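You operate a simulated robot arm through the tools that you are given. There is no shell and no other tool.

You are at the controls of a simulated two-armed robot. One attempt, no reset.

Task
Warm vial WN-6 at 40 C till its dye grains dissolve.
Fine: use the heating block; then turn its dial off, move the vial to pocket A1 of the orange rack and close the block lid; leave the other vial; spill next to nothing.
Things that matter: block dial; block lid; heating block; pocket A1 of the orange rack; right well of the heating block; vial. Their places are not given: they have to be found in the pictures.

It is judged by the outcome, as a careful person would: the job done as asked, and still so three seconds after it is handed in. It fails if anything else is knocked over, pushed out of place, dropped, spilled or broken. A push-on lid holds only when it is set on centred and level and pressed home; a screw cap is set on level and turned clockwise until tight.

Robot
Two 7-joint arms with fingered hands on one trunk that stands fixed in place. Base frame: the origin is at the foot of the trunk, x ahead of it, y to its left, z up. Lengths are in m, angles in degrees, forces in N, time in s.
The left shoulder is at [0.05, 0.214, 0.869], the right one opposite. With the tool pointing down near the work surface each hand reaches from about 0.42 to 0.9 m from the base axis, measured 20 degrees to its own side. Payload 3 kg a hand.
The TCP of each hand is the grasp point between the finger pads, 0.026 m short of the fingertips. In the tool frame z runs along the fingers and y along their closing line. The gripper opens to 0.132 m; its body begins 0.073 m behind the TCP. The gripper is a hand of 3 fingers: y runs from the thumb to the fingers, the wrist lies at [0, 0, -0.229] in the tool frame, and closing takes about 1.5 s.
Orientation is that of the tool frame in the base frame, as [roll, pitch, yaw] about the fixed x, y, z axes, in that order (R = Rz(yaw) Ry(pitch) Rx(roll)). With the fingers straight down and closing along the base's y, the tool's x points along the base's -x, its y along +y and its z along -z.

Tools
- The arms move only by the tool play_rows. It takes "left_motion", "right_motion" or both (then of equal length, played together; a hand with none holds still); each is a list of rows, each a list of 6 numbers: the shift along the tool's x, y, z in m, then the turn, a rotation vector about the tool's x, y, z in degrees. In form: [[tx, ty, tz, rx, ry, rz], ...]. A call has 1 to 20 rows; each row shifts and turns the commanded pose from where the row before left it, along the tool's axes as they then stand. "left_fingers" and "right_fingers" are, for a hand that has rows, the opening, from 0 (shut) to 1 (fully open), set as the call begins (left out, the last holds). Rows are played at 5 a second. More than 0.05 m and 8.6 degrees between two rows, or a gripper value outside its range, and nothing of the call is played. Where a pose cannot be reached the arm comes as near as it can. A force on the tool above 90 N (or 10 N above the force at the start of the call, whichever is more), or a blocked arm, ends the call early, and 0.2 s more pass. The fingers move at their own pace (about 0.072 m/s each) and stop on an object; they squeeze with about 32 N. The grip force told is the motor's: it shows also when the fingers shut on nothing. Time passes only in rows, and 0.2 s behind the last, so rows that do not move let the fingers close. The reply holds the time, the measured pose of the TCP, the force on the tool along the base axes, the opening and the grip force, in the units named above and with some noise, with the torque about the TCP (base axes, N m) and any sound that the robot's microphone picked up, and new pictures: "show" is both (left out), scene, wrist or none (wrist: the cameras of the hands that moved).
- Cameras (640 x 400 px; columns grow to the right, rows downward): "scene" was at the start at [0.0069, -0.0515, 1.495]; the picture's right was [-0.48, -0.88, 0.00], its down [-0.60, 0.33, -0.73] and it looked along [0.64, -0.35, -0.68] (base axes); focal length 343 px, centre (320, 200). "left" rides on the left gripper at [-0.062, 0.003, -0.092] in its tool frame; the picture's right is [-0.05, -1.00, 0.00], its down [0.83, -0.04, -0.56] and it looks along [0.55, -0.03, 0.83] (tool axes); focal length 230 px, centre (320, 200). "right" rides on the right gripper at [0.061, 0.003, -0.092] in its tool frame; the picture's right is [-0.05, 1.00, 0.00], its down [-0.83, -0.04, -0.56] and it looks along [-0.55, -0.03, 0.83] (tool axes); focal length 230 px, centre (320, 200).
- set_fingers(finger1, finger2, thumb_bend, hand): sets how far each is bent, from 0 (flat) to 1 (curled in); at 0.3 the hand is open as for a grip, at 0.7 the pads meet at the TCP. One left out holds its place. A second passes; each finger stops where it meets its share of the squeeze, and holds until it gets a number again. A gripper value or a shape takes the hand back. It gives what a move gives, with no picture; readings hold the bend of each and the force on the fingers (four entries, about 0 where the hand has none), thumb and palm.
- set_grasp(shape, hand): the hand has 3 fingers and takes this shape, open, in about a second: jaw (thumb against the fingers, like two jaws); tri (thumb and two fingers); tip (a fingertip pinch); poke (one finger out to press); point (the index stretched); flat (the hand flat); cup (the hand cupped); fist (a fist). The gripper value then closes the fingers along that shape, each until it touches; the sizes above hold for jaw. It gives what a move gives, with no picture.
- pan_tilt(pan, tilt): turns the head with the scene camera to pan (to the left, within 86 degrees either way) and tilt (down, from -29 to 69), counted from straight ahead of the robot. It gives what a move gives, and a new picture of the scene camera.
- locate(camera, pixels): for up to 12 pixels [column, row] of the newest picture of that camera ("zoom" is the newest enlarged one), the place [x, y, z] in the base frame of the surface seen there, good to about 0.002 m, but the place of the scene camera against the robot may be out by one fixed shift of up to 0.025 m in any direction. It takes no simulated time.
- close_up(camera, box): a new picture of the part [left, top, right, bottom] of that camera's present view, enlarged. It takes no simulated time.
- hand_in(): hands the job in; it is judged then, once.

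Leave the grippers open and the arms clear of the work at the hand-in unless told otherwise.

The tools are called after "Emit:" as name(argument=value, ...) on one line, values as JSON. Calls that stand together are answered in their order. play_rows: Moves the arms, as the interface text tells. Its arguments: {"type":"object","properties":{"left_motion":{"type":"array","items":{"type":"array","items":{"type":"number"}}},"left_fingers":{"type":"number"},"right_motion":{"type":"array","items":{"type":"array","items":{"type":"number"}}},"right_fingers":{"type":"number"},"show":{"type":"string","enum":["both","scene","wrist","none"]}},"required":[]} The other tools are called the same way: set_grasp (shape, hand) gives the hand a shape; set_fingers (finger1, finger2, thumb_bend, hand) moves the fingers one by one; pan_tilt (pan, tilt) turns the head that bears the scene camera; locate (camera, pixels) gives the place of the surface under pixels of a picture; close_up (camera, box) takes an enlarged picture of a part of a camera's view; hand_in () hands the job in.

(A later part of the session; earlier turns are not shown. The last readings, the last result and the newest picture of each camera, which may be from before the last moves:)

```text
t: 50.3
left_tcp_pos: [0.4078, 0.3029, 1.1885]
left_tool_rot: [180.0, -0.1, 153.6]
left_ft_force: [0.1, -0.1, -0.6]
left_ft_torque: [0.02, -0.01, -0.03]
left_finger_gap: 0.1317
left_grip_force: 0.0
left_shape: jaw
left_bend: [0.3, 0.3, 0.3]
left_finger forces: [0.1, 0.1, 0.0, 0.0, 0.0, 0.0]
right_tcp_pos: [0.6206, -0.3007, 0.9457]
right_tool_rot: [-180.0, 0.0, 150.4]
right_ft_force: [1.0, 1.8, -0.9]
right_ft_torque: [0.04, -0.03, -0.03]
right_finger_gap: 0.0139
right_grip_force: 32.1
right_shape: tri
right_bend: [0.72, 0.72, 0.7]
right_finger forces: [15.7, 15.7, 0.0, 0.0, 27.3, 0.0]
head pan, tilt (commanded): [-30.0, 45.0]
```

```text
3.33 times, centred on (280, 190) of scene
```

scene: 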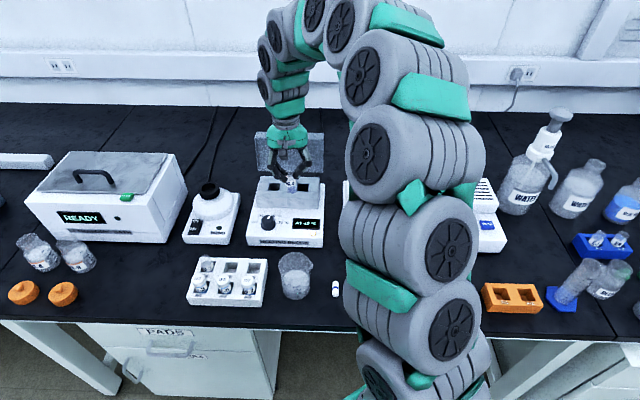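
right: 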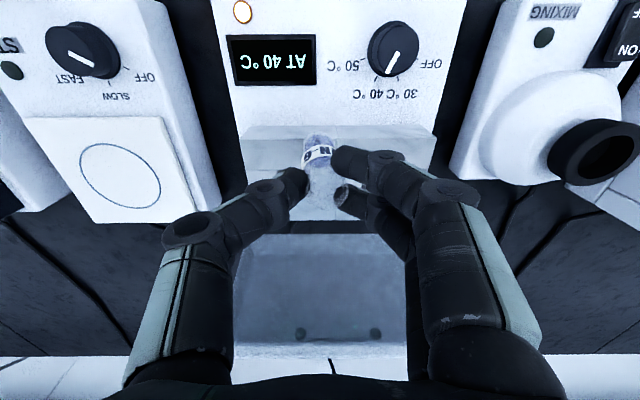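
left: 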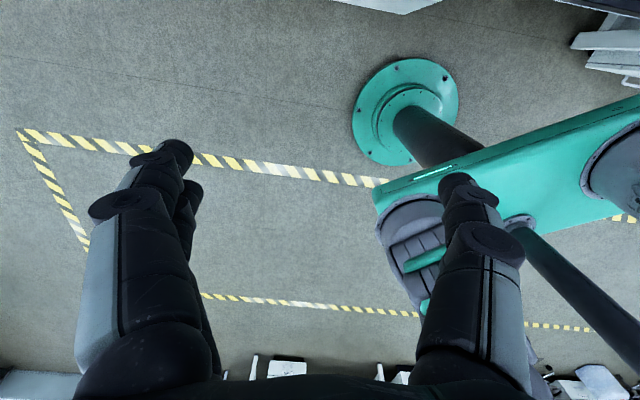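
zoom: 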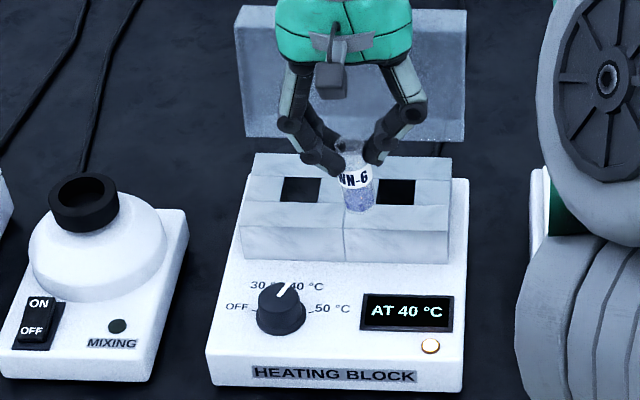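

I still have 5 cm to go to the right well (seen at scene zoom (397,192)). I'll move there at the same height.

Emit:
play_rows(right_motion=[[-0.006, -0.0028, 0, 0, 0, 0], [-0.012, -0.0056, 0, 0, 0, 0], [-0.014, -0.0064, 0, 0, 0, 0], [-0.012, -0.0056, 0, 0, 0, 0], [-0.006, -0.0028, 0, 0, 0, 0], [0, 0, 0, 0, 0, 0]], show="both")

Emit:
close_up(camera="right", box=[220, 80, 420, 230])

Emit:
close_up(camera="scene", box=[240, 150, 340, 230])

```text
t: 51.7
left_tcp_pos: [0.4078, 0.3015, 1.1886]
left_tool_rot: [180.0, 0.0, 153.5]
left_ft_force: [-0.6, -0.1, 0.6]
left_ft_torque: [0.0, 0.01, -0.03]
left_finger_gap: 0.1322
left_grip_force: 0.2
left_shape: jaw
left_bend: [0.3, 0.3, 0.3]
left_finger forces: [0.0, 0.0, 0.0, 0.0, 0.0, 0.0]
right_tcp_pos: [0.6527, -0.3462, 0.9461]
right_tool_rot: [-180.0, 0.0, 150.3]
right_ft_force: [0.3, -0.1, 0.1]
right_ft_torque: [0.0, 0.0, -0.02]
right_finger_gap: 0.0138
right_grip_force: 32.0
right_shape: tri
right_bend: [0.72, 0.72, 0.7]
right_finger forces: [16.1, 16.1, 0.0, 0.0, 27.6, 0.0]
head pan, tilt (commanded): [-30.0, 45.0]
```

scene: 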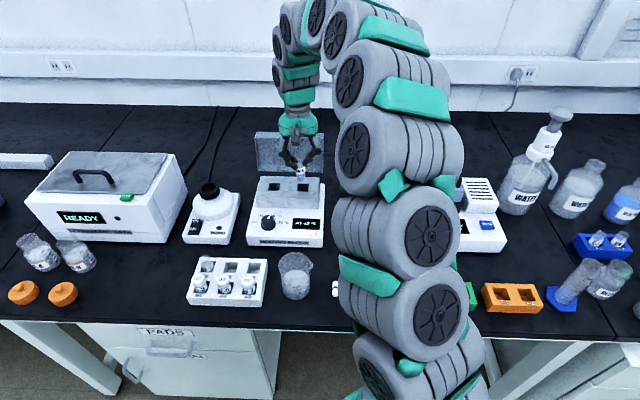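
right: 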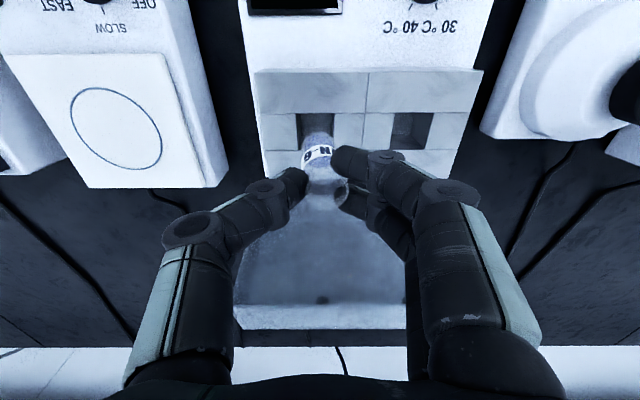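

```text
2.67 times, centred on (320, 155) of right
```

zoom: 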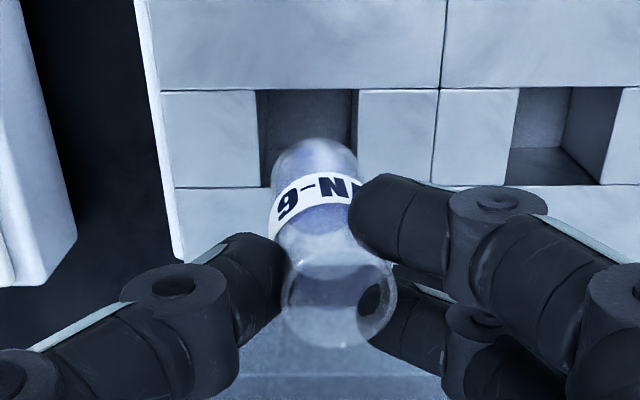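

```text
5.00 times, centred on (290, 190) of scene
```

zoom: 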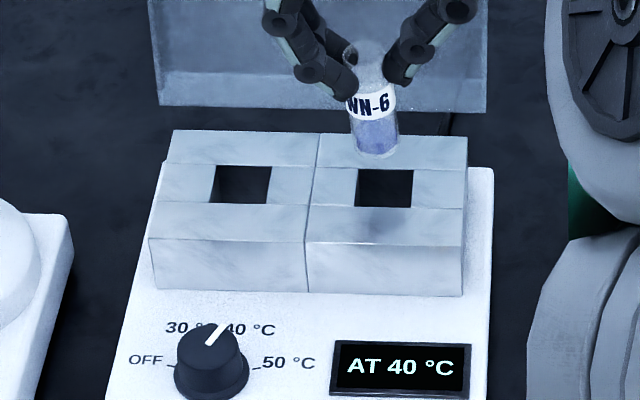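

The well centre is 3.5 mm to the right of the TCP; the vial leans about 5 degrees in the grip. I'll level it by turning the hand slightly and centre it over the well.

Emit:
play_rows(right_motion=[[0.001, -0.0025, 0, -1.6, -1.1, 0], [0.001, -0.0025, 0, -1.6, -1.1, 0], [0.001, -0.0025, 0, -1.6, -1.1, 0], [0, 0, 0, 0, 0, 0]], show="both")

Emit:
close_up(camera="right", box=[220, 80, 420, 230])

Emit:
close_up(camera="scene", box=[240, 150, 340, 230])

```text
t: 52.7
left_tcp_pos: [0.407, 0.3027, 1.1881]
left_tool_rot: [-180.0, 0.0, 153.5]
left_ft_force: [0.5, 0.1, 0.0]
left_ft_torque: [0.01, 0.02, -0.04]
left_finger_gap: 0.1322
left_grip_force: 0.0
left_shape: jaw
left_bend: [0.3, 0.3, 0.3]
left_finger forces: [0.0, 0.1, 0.0, 0.1, 0.0, 0.1]
right_tcp_pos: [0.6456, -0.352, 0.946]
right_tool_rot: [175.2, 3.3, 150.4]
right_ft_force: [-0.2, 0.4, -0.8]
right_ft_torque: [0.0, 0.02, -0.04]
right_finger_gap: 0.014
right_grip_force: 32.3
right_shape: tri
right_bend: [0.72, 0.72, 0.7]
right_finger forces: [16.4, 16.6, 0.0, 0.0, 27.9, 0.0]
head pan, tilt (commanded): [-30.0, 45.0]
```

scene: 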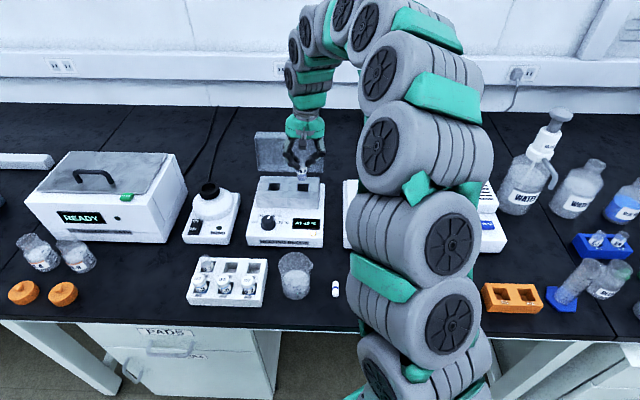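
right: 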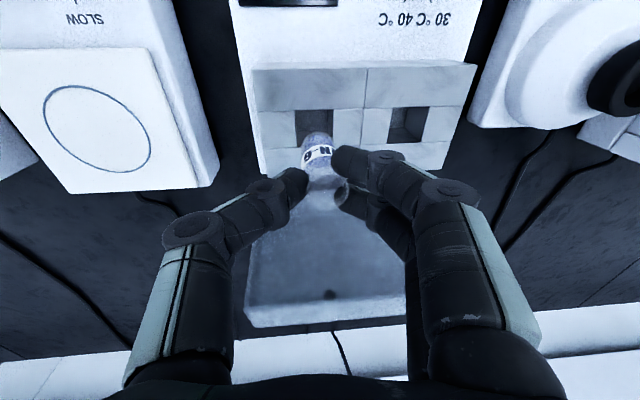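

```text
2.67 times, centred on (320, 155) of right
```

zoom: 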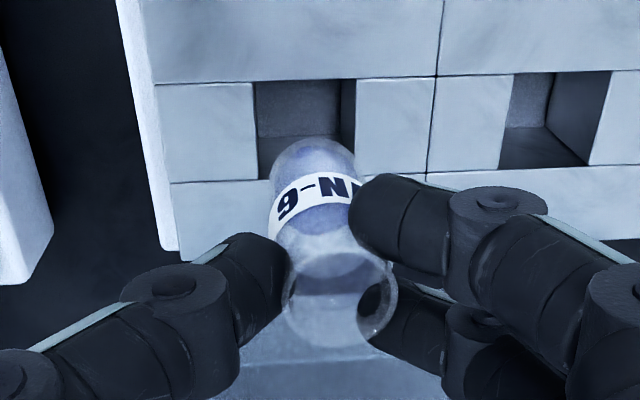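

```text
5.00 times, centred on (290, 190) of scene
```

zoom: 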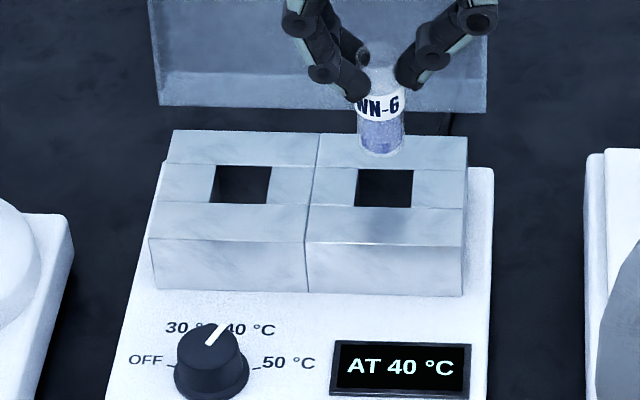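

The vial now hangs upright, centred over the right well within about 1 mm. I'll lower it straight down in small steps until its base enters the well.

Emit:
play_rows(right_motion=[[0.0014, -0.0007, 0.008, 0, 0, 0], [0.0005, -0.0007, 0.008, 0, 0, 0], [0.0005, -0.0007, 0.008, 0, 0, 0], [0.0005, -0.0007, 0.008, 0, 0, 0], [0, 0, 0, 0, 0, 0]], show="both")

Emit:
close_up(camera="right", box=[220, 80, 420, 230])

Emit:
close_up(camera="scene", box=[240, 150, 340, 230])

```text
t: 53.9
left_tcp_pos: [0.4072, 0.3034, 1.1881]
left_tool_rot: [180.0, 0.1, 153.5]
left_ft_force: [-0.1, -0.2, -0.4]
left_ft_torque: [0.03, 0.01, 0.01]
left_finger_gap: 0.132
left_grip_force: 0.1
left_shape: jaw
left_bend: [0.3, 0.3, 0.3]
left_finger forces: [0.0, 0.0, 0.0, 0.0, 0.0, 0.0]
right_tcp_pos: [0.6439, -0.3509, 0.9146]
right_tool_rot: [175.1, 3.3, 150.3]
right_ft_force: [-6.3, 4.3, 25.8]
right_ft_torque: [0.21, -0.05, 0.06]
right_finger_gap: 0.0146
right_grip_force: 32.1
right_shape: tri
right_bend: [0.72, 0.72, 0.7]
right_finger forces: [23.9, 21.7, 0.1, 0.0, 36.4, 0.0]
head pan, tilt (commanded): [-30.0, 45.0]
```

scene: 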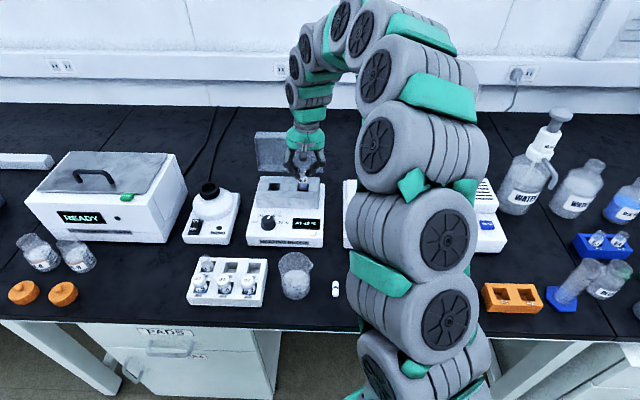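
right: 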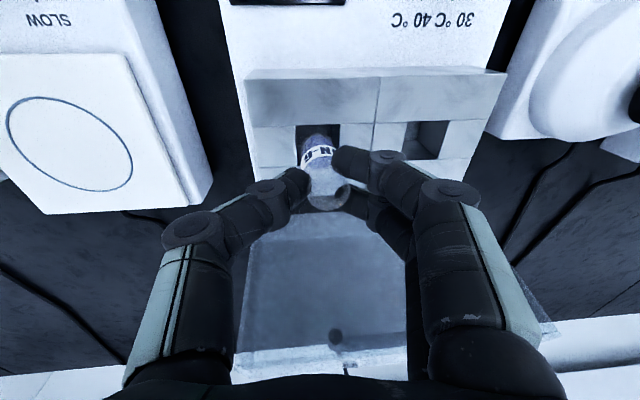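

```text
2.67 times, centred on (320, 155) of right
```

zoom: 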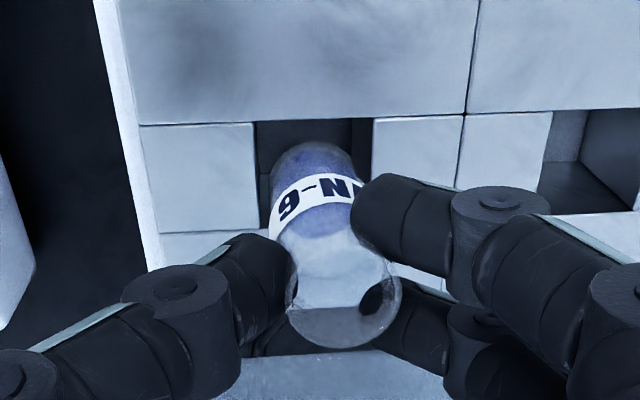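

```text
5.00 times, centred on (290, 190) of scene
```

zoom: 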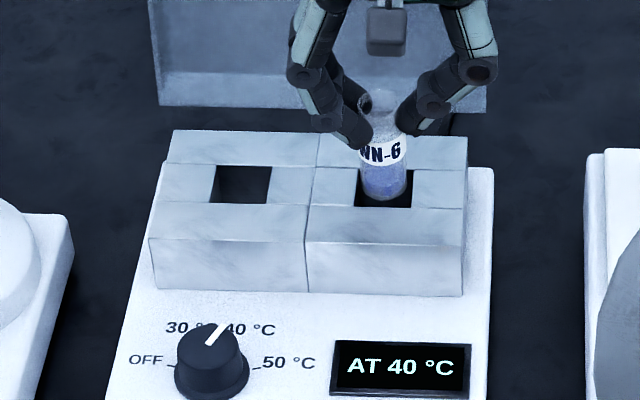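

I feel 26 N upward and a push toward the robot: the vial's base is touching the rear rim of the well. I'll look closer before shifting.

Emit:
close_up(camera="scene", box=[290, 165, 340, 205])

Emit:
close_up(camera="right", box=[275, 100, 375, 180])

```text
10.00 times, centred on (315, 185) of scene
```

zoom: 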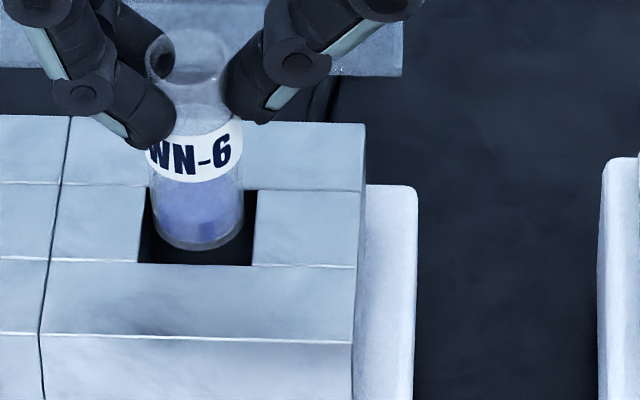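

```text
5.00 times, centred on (325, 140) of right
```

zoom: 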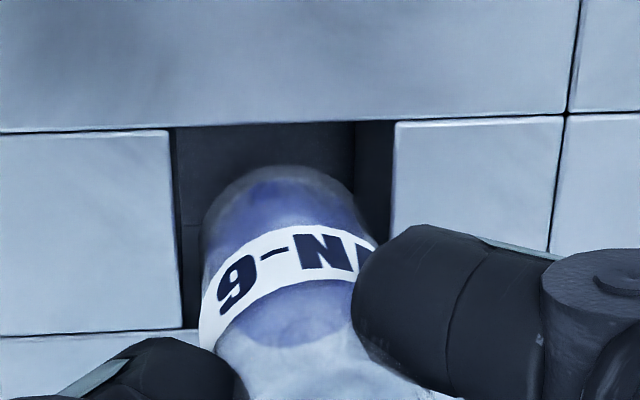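

Both views agree: the base touches the rear rim, with free room in front. I'll lift 5 mm, shift 2.5 mm toward the robot, and lower again.

Emit:
play_rows(right_motion=[[0, 0, -0.005, 0, 0, 0], [0.0026, 0, 0, 0, 0, 0], [0.0003, -0.0004, 0.005, 0, 0, 0], [0.0003, -0.0004, 0.005, 0, 0, 0], [0, 0, 0, 0, 0, 0]], show="wrist")

Emit:
close_up(camera="scene", box=[280, 165, 330, 205])

Emit:
close_up(camera="right", box=[275, 100, 375, 180])

```text
t: 55.1
left_tcp_pos: [0.4076, 0.3024, 1.1882]
left_tool_rot: [180.0, 0.0, 153.6]
left_ft_force: [-0.6, 0.3, -0.6]
left_ft_torque: [-0.02, -0.02, -0.01]
left_finger_gap: 0.1321
left_grip_force: 0.0
left_shape: jaw
left_bend: [0.3, 0.3, 0.3]
left_finger forces: [0.1, 0.0, 0.0, 0.0, 0.0, 0.0]
right_tcp_pos: [0.6419, -0.3497, 0.9086]
right_tool_rot: [175.2, 3.3, 150.3]
right_ft_force: [-0.1, 0.3, -0.5]
right_ft_torque: [-0.02, -0.02, 0.01]
right_finger_gap: 0.0141
right_grip_force: 31.4
right_shape: tri
right_bend: [0.72, 0.72, 0.7]
right_finger forces: [16.9, 17.6, 0.0, 0.0, 28.5, 0.0]
head pan, tilt (commanded): [-30.0, 45.0]
```

right: 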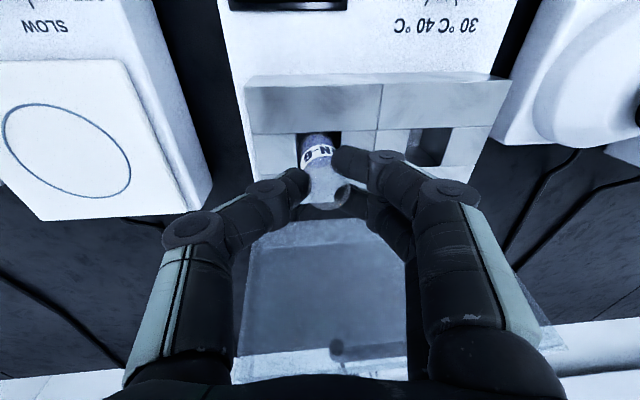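

```text
10.00 times, centred on (305, 185) of scene
```

zoom: 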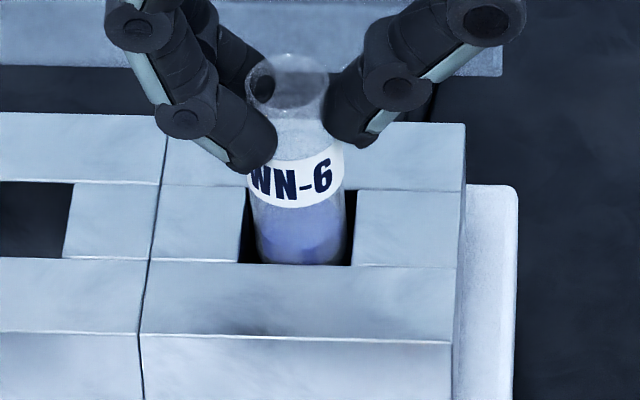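

```text
5.00 times, centred on (325, 140) of right
```

zoom: 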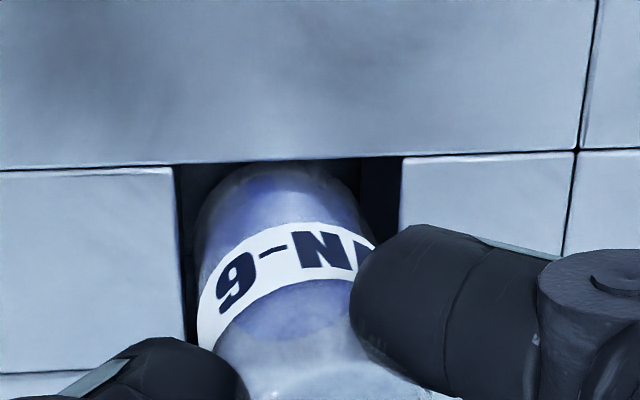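

No force now and the base is inside the well. I'll keep lowering in small steps.

Emit:
play_rows(right_motion=[[0.0003, -0.0005, 0.006, 0, 0, 0], [0.0003, -0.0005, 0.006, 0, 0, 0], [0.0003, -0.0005, 0.006, 0, 0, 0], [0.0003, -0.0005, 0.006, 0, 0, 0], [0, 0, 0, 0, 0, 0]], show="wrist")

Emit:
close_up(camera="scene", box=[270, 155, 340, 215])

Emit:
close_up(camera="right", box=[255, 100, 395, 220])

```text
t: 56.3
left_tcp_pos: [0.4074, 0.302, 1.1883]
left_tool_rot: [179.9, 0.0, 153.6]
left_ft_force: [0.3, 0.0, -0.4]
left_ft_torque: [0.03, 0.01, 0.0]
left_finger_gap: 0.1319
left_grip_force: 0.1
left_shape: jaw
left_bend: [0.3, 0.3, 0.3]
left_finger forces: [0.0, 0.0, 0.0, 0.0, 0.1, 0.0]
right_tcp_pos: [0.6421, -0.3492, 0.8834]
right_tool_rot: [175.4, 3.4, 150.3]
right_ft_force: [-0.3, 0.3, -0.5]
right_ft_torque: [-0.04, 0.02, 0.02]
right_finger_gap: 0.0141
right_grip_force: 31.9
right_shape: tri
right_bend: [0.72, 0.72, 0.7]
right_finger forces: [17.1, 17.9, 0.1, 0.0, 28.5, 0.0]
head pan, tilt (commanded): [-30.0, 45.0]
```

right: 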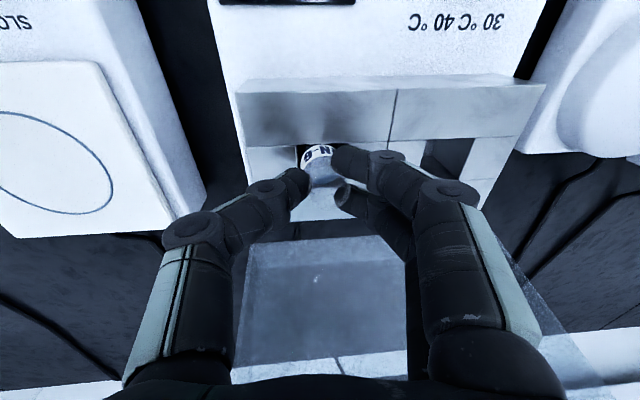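

```text
6.67 times, centred on (305, 185) of scene
```

zoom: 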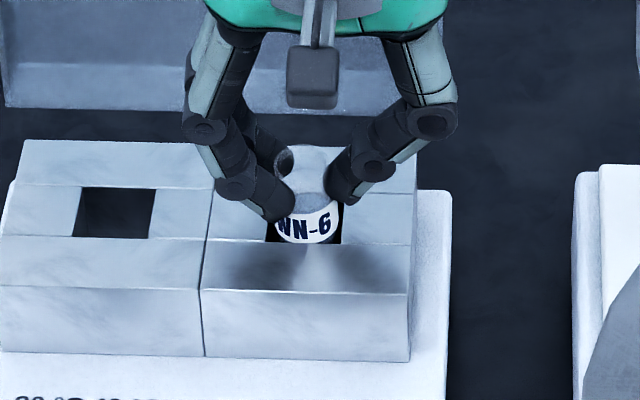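

```text
3.33 times, centred on (325, 160) of right
```

zoom: 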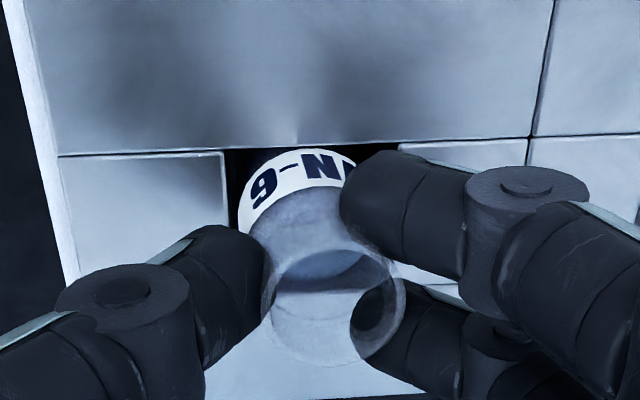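

Still free. I'll lower 8 mm more, the tips then being a few mm above the block.

Emit:
play_rows(right_motion=[[0.0002, -0.0003, 0.004, 0, 0, 0], [0.0002, -0.0003, 0.004, 0, 0, 0], [0, 0, 0, 0, 0, 0]], show="wrist")

Emit:
close_up(camera="scene", box=[270, 155, 340, 215])

```text
t: 57.1
left_tcp_pos: [0.4086, 0.3016, 1.1877]
left_tool_rot: [-180.0, 0.0, 153.6]
left_ft_force: [0.8, 0.3, -0.1]
left_ft_torque: [0.02, -0.03, -0.01]
left_finger_gap: 0.1319
left_grip_force: 0.0
left_shape: jaw
left_bend: [0.3, 0.3, 0.3]
left_finger forces: [0.0, 0.0, 0.1, 0.0, 0.0, 0.0]
right_tcp_pos: [0.6434, -0.3505, 0.8773]
right_tool_rot: [175.2, 3.4, 150.3]
right_ft_force: [0.5, -0.9, 9.2]
right_ft_torque: [0.1, -0.06, 0.0]
right_finger_gap: 0.0141
right_grip_force: 32.4
right_shape: tri
right_bend: [0.72, 0.72, 0.7]
right_finger forces: [18.2, 19.0, 0.0, 0.0, 30.3, 0.1]
head pan, tilt (commanded): [-30.0, 45.0]
```

right: 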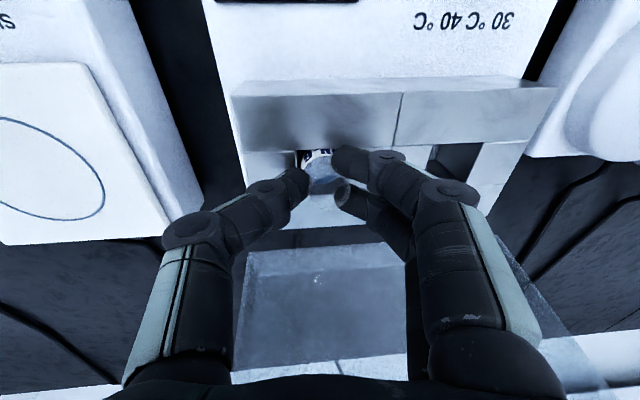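

```text
6.67 times, centred on (305, 185) of scene
```

zoom: 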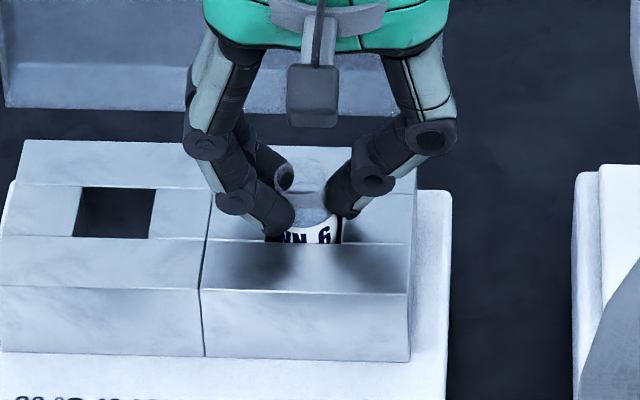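

About 9 N upward: the vial stands on the well floor. I'll open the fingers to release it, wait, then look.

Emit:
play_rows(right_motion=[[0, 0, -0.001, 0, 0, 0], [0, 0, 0, 0, 0, 0], [0, 0, 0, 0, 0, 0], [0, 0, 0, 0, 0, 0]], right_fingers=0.4, show="wrist")

Emit:
close_up(camera="scene", box=[270, 155, 340, 215])

Emit:
close_up(camera="right", box=[235, 100, 415, 240])

```text
t: 58.1
left_tcp_pos: [0.4079, 0.3013, 1.188]
left_tool_rot: [-180.0, -0.1, 153.6]
left_ft_force: [0.3, -0.2, 0.7]
left_ft_torque: [0.0, 0.01, 0.0]
left_finger_gap: 0.1318
left_grip_force: 0.0
left_shape: jaw
left_bend: [0.3, 0.3, 0.3]
left_finger forces: [0.0, 0.1, 0.0, 0.0, 0.1, 0.1]
right_tcp_pos: [0.6419, -0.3505, 0.8766]
right_tool_rot: [175.2, 3.4, 150.3]
right_ft_force: [0.5, -0.6, -0.6]
right_ft_torque: [0.01, 0.03, 0.01]
right_finger_gap: 0.0523
right_grip_force: 0.1
right_shape: tri
right_bend: [0.73, 0.73, 0.7]
right_finger forces: [0.0, 0.0, 0.0, 0.0, 0.0, 0.1]
head pan, tilt (commanded): [-30.0, 45.0]
```

right: 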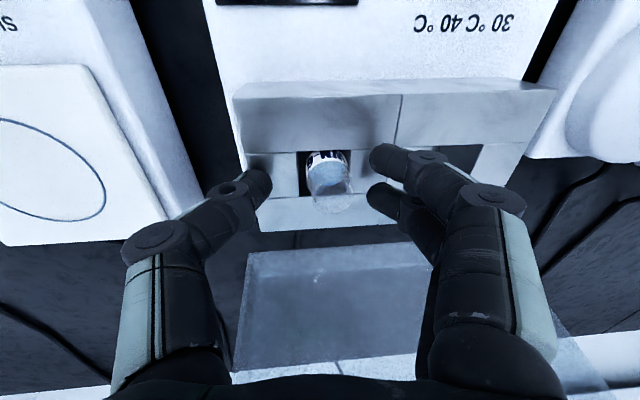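

```text
6.67 times, centred on (305, 185) of scene
```

zoom: 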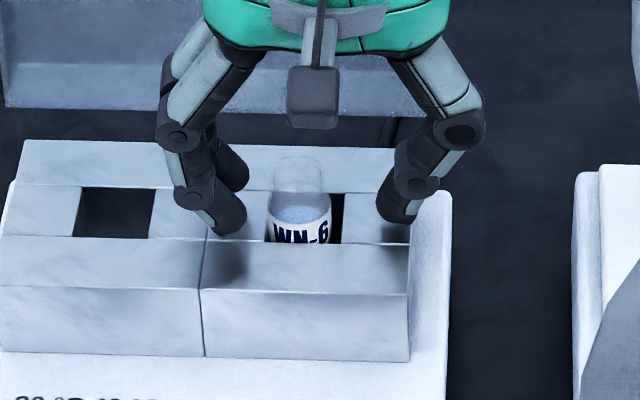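

```text
2.86 times, centred on (325, 170) of right
```

zoom: 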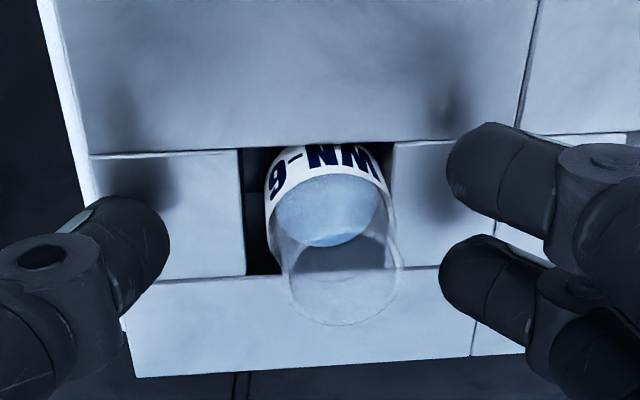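

The vial stands in the right well. I'll raise the hand straight up, level it again, and watch the dye grains.

Emit:
play_rows(right_motion=[[-0.0006, 0.0008, -0.01, 0, 0, 0], [-0.0009, 0.0013, -0.015, 0, 0, 0], [-0.0012, 0.0017, -0.02, 0, 0, 0], [-0.0012, 0.0017, -0.02, 0, 0, 0], [0, 0, -0.01, 2.4, 1.65, 0], [0, 0, -0.01, 2.4, 1.65, 0], [0, 0, 0, 0, 0, 0]], right_fingers=0.5, show="both")

Emit:
close_up(camera="scene", box=[270, 155, 340, 215])

Emit:
close_up(camera="right", box=[260, 60, 400, 200])

```text
t: 59.7
left_tcp_pos: [0.4071, 0.3019, 1.1884]
left_tool_rot: [180.0, 0.1, 153.6]
left_ft_force: [0.1, 0.3, -0.4]
left_ft_torque: [-0.02, 0.01, 0.03]
left_finger_gap: 0.1317
left_grip_force: 0.1
left_shape: jaw
left_bend: [0.3, 0.3, 0.3]
left_finger forces: [0.0, 0.0, 0.0, 0.0, 0.0, 0.0]
right_tcp_pos: [0.6414, -0.3499, 0.9616]
right_tool_rot: [-180.0, 0.0, 150.4]
right_ft_force: [-1.2, 0.1, -0.5]
right_ft_torque: [0.0, 0.0, 0.04]
right_finger_gap: 0.0654
right_grip_force: 0.2
right_shape: tri
right_bend: [0.73, 0.73, 0.7]
right_finger forces: [0.0, 0.0, 0.1, 0.0, 0.0, 0.0]
head pan, tilt (commanded): [-30.0, 45.0]
```

scene: 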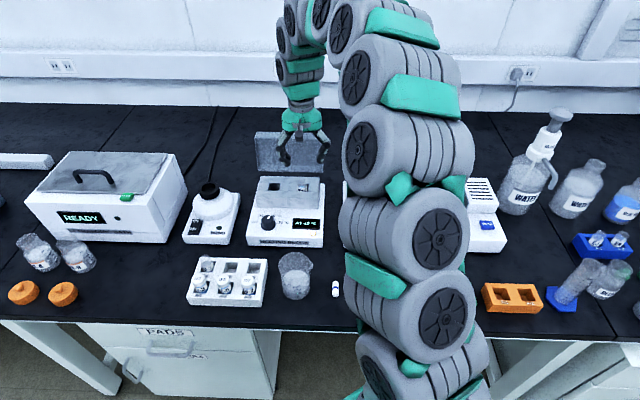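
right: 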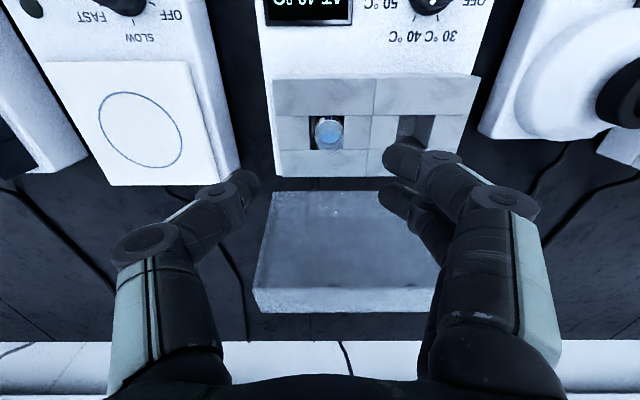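

```text
6.67 times, centred on (305, 185) of scene
```

zoom: 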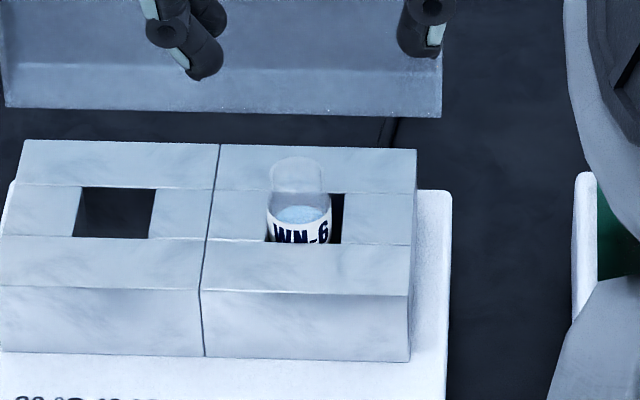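

```text
2.86 times, centred on (330, 130) of right
```

zoom: 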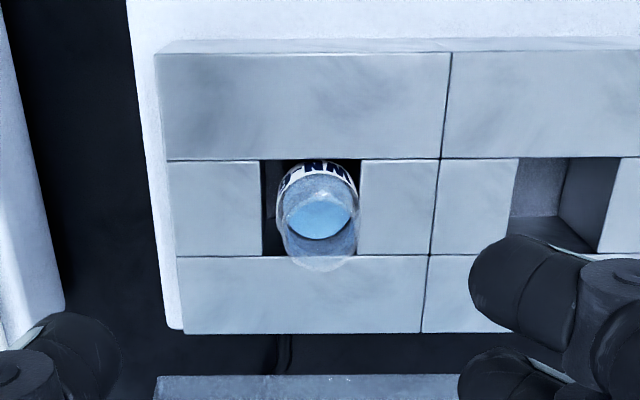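

The liquid is turning blue as it warms. While it warms I'll use the time to inspect the orange rack with the right hand's camera: raise first, then move halfway.

Emit:
play_rows(right_motion=[[0, 0, -0.03, 0, 0, 0], [0, 0, -0.04, 0, 0, 0], [0.0248, -0.0366, 0, 0, 0, 0], [0.0248, -0.0366, 0, 0, 0, 0], [0.0248, -0.0366, 0, 0, 0, 0], [0.0248, -0.0366, 0, 0, 0, 0], [0.0248, -0.0366, 0, 0, 0, 0], [0.0248, -0.0366, 0, 0, 0, 0]], show="both")

```text
t: 61.5
left_tcp_pos: [0.4074, 0.3022, 1.1879]
left_tool_rot: [-179.9, 0.0, 153.7]
left_ft_force: [1.0, -0.4, 0.6]
left_ft_torque: [-0.01, -0.03, -0.02]
left_finger_gap: 0.1317
left_grip_force: 0.1
left_shape: jaw
left_bend: [0.3, 0.3, 0.3]
left_finger forces: [0.0, 0.1, 0.0, 0.0, 0.0, 0.0]
right_tcp_pos: [0.4034, -0.4689, 1.0282]
right_tool_rot: [180.0, 0.0, 150.4]
right_ft_force: [0.0, 0.5, 0.9]
right_ft_torque: [0.02, -0.01, 0.02]
right_finger_gap: 0.0658
right_grip_force: 0.0
right_shape: tri
right_bend: [0.73, 0.73, 0.7]
right_finger forces: [0.1, 0.1, 0.0, 0.0, 0.0, 0.1]
head pan, tilt (commanded): [-30.0, 45.0]
```

scene: 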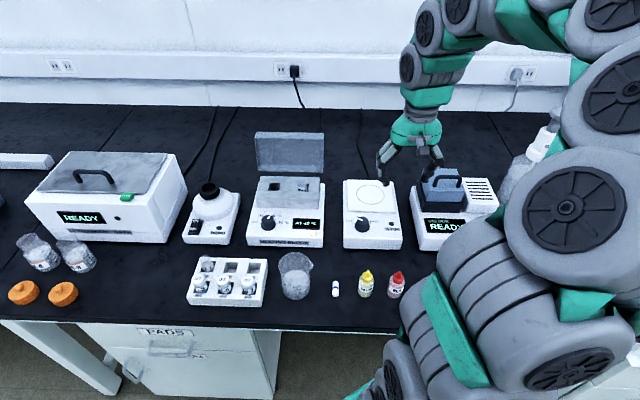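
right: 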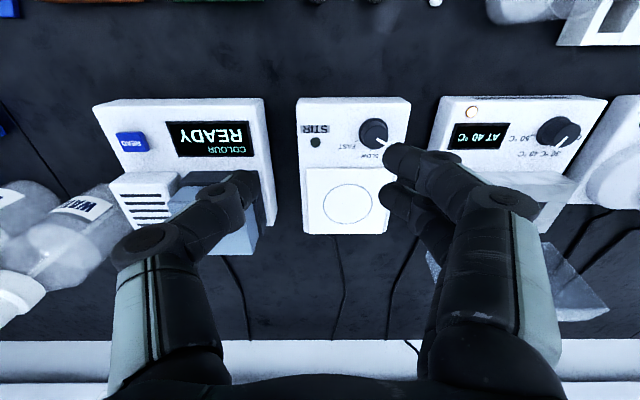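

Path is clear. I'll continue toward the orange rack.

Emit:
play_rows(right_motion=[[0.0248, -0.0366, 0, 0, 0, 0], [0.0248, -0.0366, 0, 0, 0, 0], [0.0248, -0.0366, 0, 0, 0, 0], [0.0248, -0.0366, 0, 0, 0, 0], [0.0248, -0.0366, 0, 0, 0, 0], [0.0248, -0.0366, 0, 0, 0, 0], [0, 0, 0, 0, 0, 0]], show="both")

Emit:
close_up(camera="scene", box=[240, 130, 340, 250])

```text
t: 63.1
left_tcp_pos: [0.4077, 0.3012, 1.188]
left_tool_rot: [-180.0, 0.1, 153.6]
left_ft_force: [0.0, -0.5, -0.2]
left_ft_torque: [0.0, 0.0, -0.01]
left_finger_gap: 0.1317
left_grip_force: 0.1
left_shape: jaw
left_bend: [0.3, 0.3, 0.3]
left_finger forces: [0.1, 0.0, 0.0, 0.0, 0.1, 0.0]
right_tcp_pos: [0.1683, -0.5867, 1.0312]
right_tool_rot: [179.9, 0.0, 150.4]
right_ft_force: [-0.7, -1.2, 0.5]
right_ft_torque: [0.06, 0.02, -0.02]
right_finger_gap: 0.0655
right_grip_force: 0.1
right_shape: tri
right_bend: [0.73, 0.73, 0.7]
right_finger forces: [0.0, 0.0, 0.0, 0.1, 0.0, 0.1]
head pan, tilt (commanded): [-30.0, 45.0]
```

scene: 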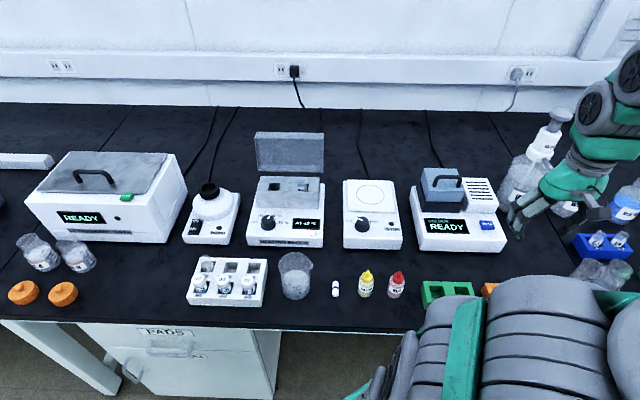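
right: 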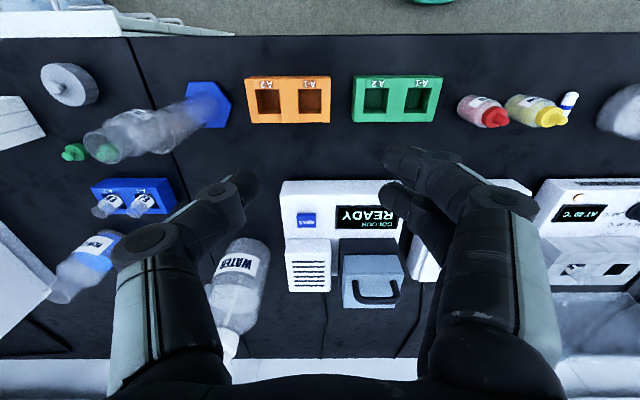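

```text
3.33 times, centred on (290, 190) of scene
```

zoom: 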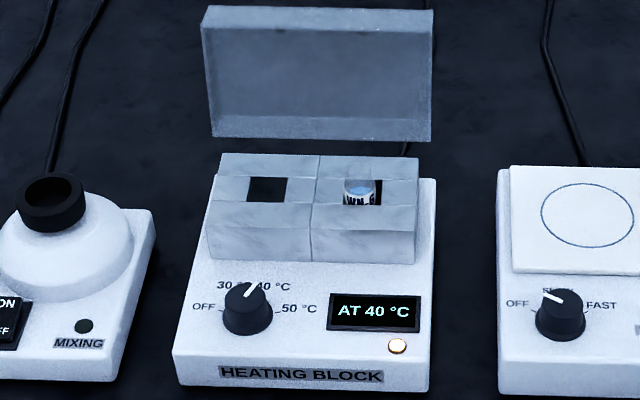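

The orange rack is at (288,100) in the right picture with A-1 at (308,100). I'll enlarge and measure its pocket.

Emit:
close_up(camera="right", box=[240, 65, 340, 135])

Emit:
locate(camera="right", pixels=[[294, 85], [326, 86], [295, 116], [326, 116], [288, 100], [328, 100], [250, 80], [310, 118], [310, 84], [308, 100]])

Emit:
close_up(camera="scene", box=[280, 170, 325, 200])

```text
5.71 times, centred on (290, 100) of right
```

zoom: 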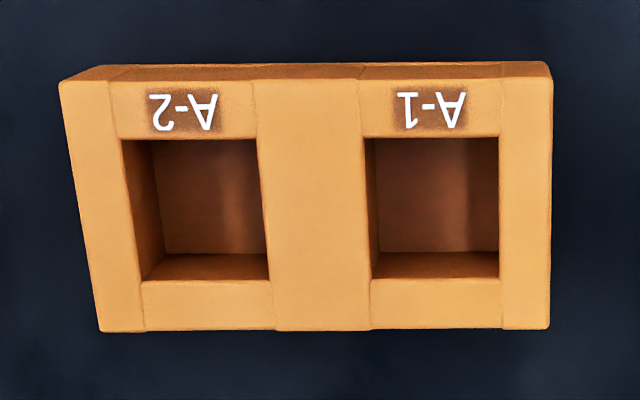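

```text
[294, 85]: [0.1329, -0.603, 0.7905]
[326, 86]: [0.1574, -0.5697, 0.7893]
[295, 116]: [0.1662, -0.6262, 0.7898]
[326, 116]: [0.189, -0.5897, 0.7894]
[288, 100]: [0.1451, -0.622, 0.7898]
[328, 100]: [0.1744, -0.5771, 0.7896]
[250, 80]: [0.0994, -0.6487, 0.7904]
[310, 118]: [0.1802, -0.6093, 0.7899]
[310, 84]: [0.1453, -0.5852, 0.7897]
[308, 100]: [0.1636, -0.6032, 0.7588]
```

```text
13.33 times, centred on (302, 185) of scene
```

zoom: 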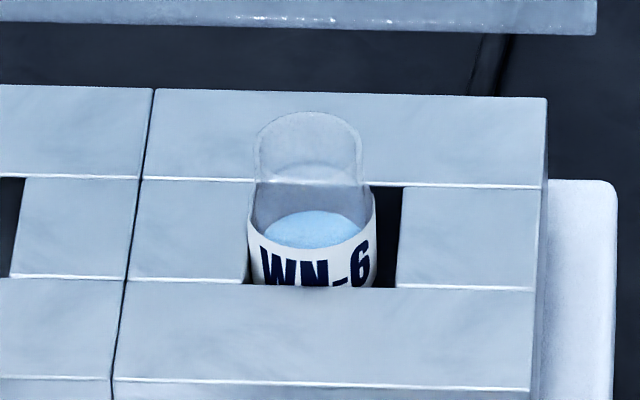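

Pocket A1 of the orange rack is centred near (0.161,-0.5985), rack top 0.790, floor ~0.758. Liquid in WN-6 is light blue. I'll bring the hand back over the dial.

Emit:
play_rows(right_motion=[[-0.0152, 0.0411, 0, 0, 0, 0], [-0.0152, 0.0411, 0, 0, 0, 0], [-0.0152, 0.0411, 0, 0, 0, 0], [-0.0152, 0.0411, 0, 0, 0, 0], [-0.0152, 0.0411, 0, 0, 0, 0], [-0.0152, 0.0411, 0, 0, 0, 0], [-0.0152, 0.0411, 0, 0, 0, 0], [-0.0152, 0.0411, 0.005, 0, 0, 0], [-0.0152, 0.0411, 0.01, 0, 0, 0], [-0.0152, 0.0411, 0.01, 0, 0, 0], [-0.0152, 0.0411, 0.01, 0, 0, 0], [-0.0152, 0.0411, 0.01, 0, 0, 0], [-0.0152, 0.0411, 0.01, 0, 0, 0], [0, 0, 0, 0, 0, 0]], show="both")

Emit:
close_up(camera="right", box=[200, 120, 360, 280])

Emit:
close_up(camera="scene", box=[280, 170, 325, 200])

```text
t: 66.1
left_tcp_pos: [0.4078, 0.3009, 1.1889]
left_tool_rot: [-180.0, 0.1, 153.5]
left_ft_force: [0.7, 0.3, 0.7]
left_ft_torque: [-0.03, -0.02, 0.01]
left_finger_gap: 0.1317
left_grip_force: 0.0
left_shape: jaw
left_bend: [0.3, 0.3, 0.3]
left_finger forces: [0.1, 0.0, 0.0, 0.0, 0.0, 0.0]
right_tcp_pos: [0.6002, -0.2228, 0.9783]
right_tool_rot: [-180.0, 0.0, 150.5]
right_ft_force: [0.3, 0.6, 0.3]
right_ft_torque: [-0.01, -0.02, -0.02]
right_finger_gap: 0.0653
right_grip_force: 0.0
right_shape: tri
right_bend: [0.73, 0.73, 0.7]
right_finger forces: [0.0, 0.0, 0.0, 0.0, 0.0, 0.0]
head pan, tilt (commanded): [-30.0, 45.0]
```

scene: 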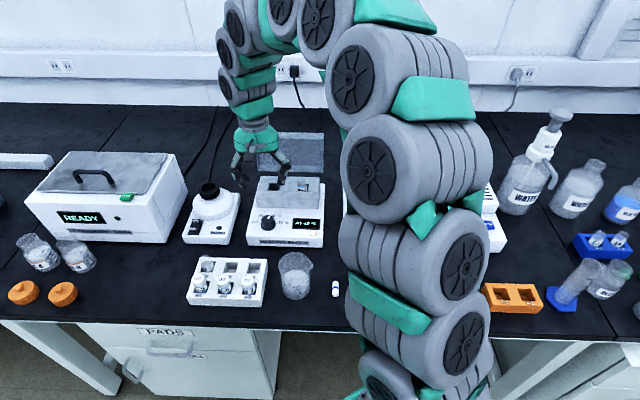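
right: 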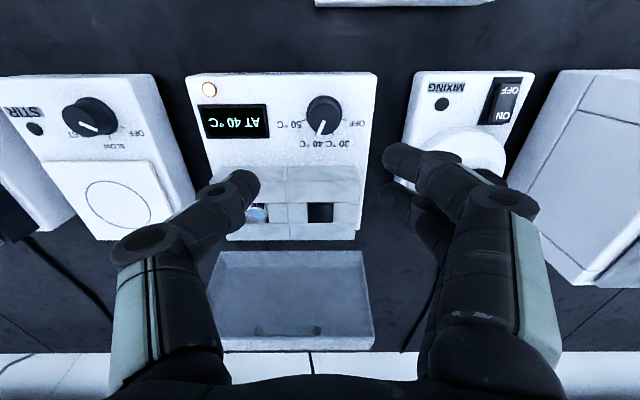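

```text
2.50 times, centred on (280, 200) of right
```

zoom: 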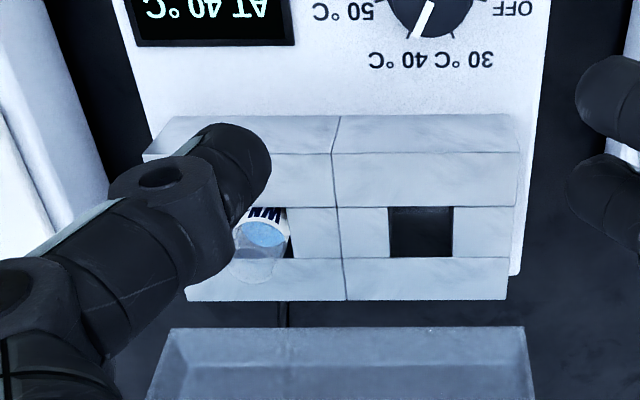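

```text
13.33 times, centred on (302, 185) of scene
```

zoom: 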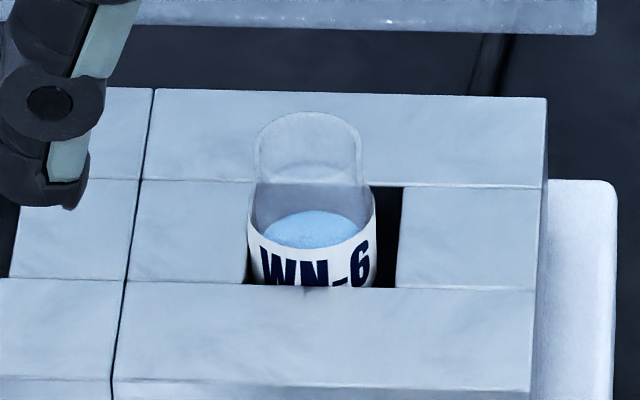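

The colour deepens slowly. I'll rotate the hand to yaw 50 (ready to turn the dial back) while waiting.

Emit:
play_rows(right_motion=[[0, 0, 0, 0, 0, 8.34], [0, 0, 0, 0, 0, 8.34], [0, 0, 0, 0, 0, 8.34], [0, 0, 0, 0, 0, 8.34], [0, 0, 0, 0, 0, 8.34], [0, 0, 0, 0, 0, 8.34], [0, 0, 0, 0, 0, 8.34], [0, 0, 0, 0, 0, 8.34], [0, 0, 0, 0, 0, 8.34], [0, 0, 0, 0, 0, 8.34], [0, 0, 0, 0, 0, 8.34], [0, 0, 0, 0, 0, 8.36], [0, 0, 0, 0, 0, 0], [0, 0, 0, 0, 0, 0], [0, 0, 0, 0, 0, 0], [0, 0, 0, 0, 0, 0], [0, 0, 0, 0, 0, 0], [0, 0, 0, 0, 0, 0], [0, 0, 0, 0, 0, 0], [0, 0, 0, 0, 0, 0]], show="both")

Emit:
close_up(camera="scene", box=[280, 170, 325, 200])

```text
t: 70.3
left_tcp_pos: [0.4062, 0.3025, 1.1882]
left_tool_rot: [180.0, 0.0, 153.6]
left_ft_force: [-0.1, -0.1, 0.4]
left_ft_torque: [0.02, 0.02, 0.02]
left_finger_gap: 0.1319
left_grip_force: 0.0
left_shape: jaw
left_bend: [0.3, 0.3, 0.3]
left_finger forces: [0.1, 0.1, 0.0, 0.0, 0.0, 0.0]
right_tcp_pos: [0.6004, -0.2183, 0.9773]
right_tool_rot: [180.0, 0.0, 50.2]
right_ft_force: [0.2, 0.5, -0.5]
right_ft_torque: [0.02, -0.01, 0.04]
right_finger_gap: 0.0656
right_grip_force: 0.1
right_shape: tri
right_bend: [0.73, 0.73, 0.7]
right_finger forces: [0.0, 0.0, 0.0, 0.1, 0.1, 0.0]
head pan, tilt (commanded): [-30.0, 45.0]
```

scene: 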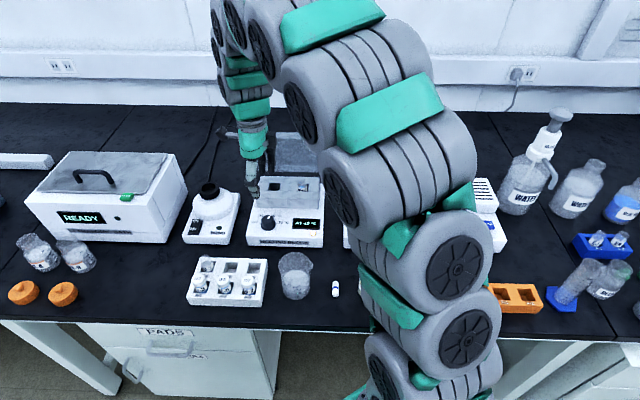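
right: 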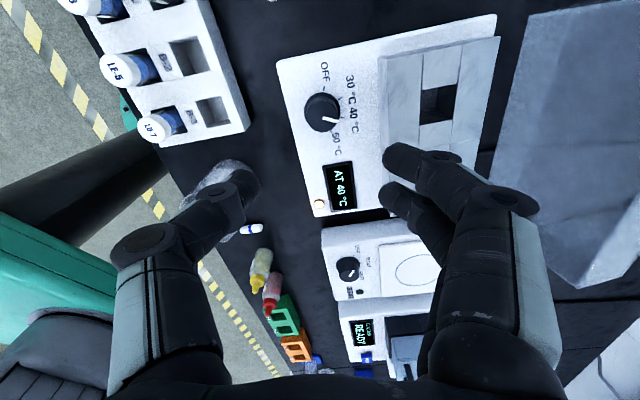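

```text
13.33 times, centred on (302, 185) of scene
```

zoom: 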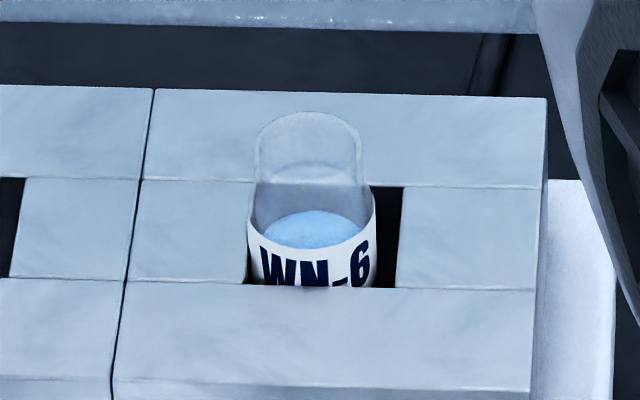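

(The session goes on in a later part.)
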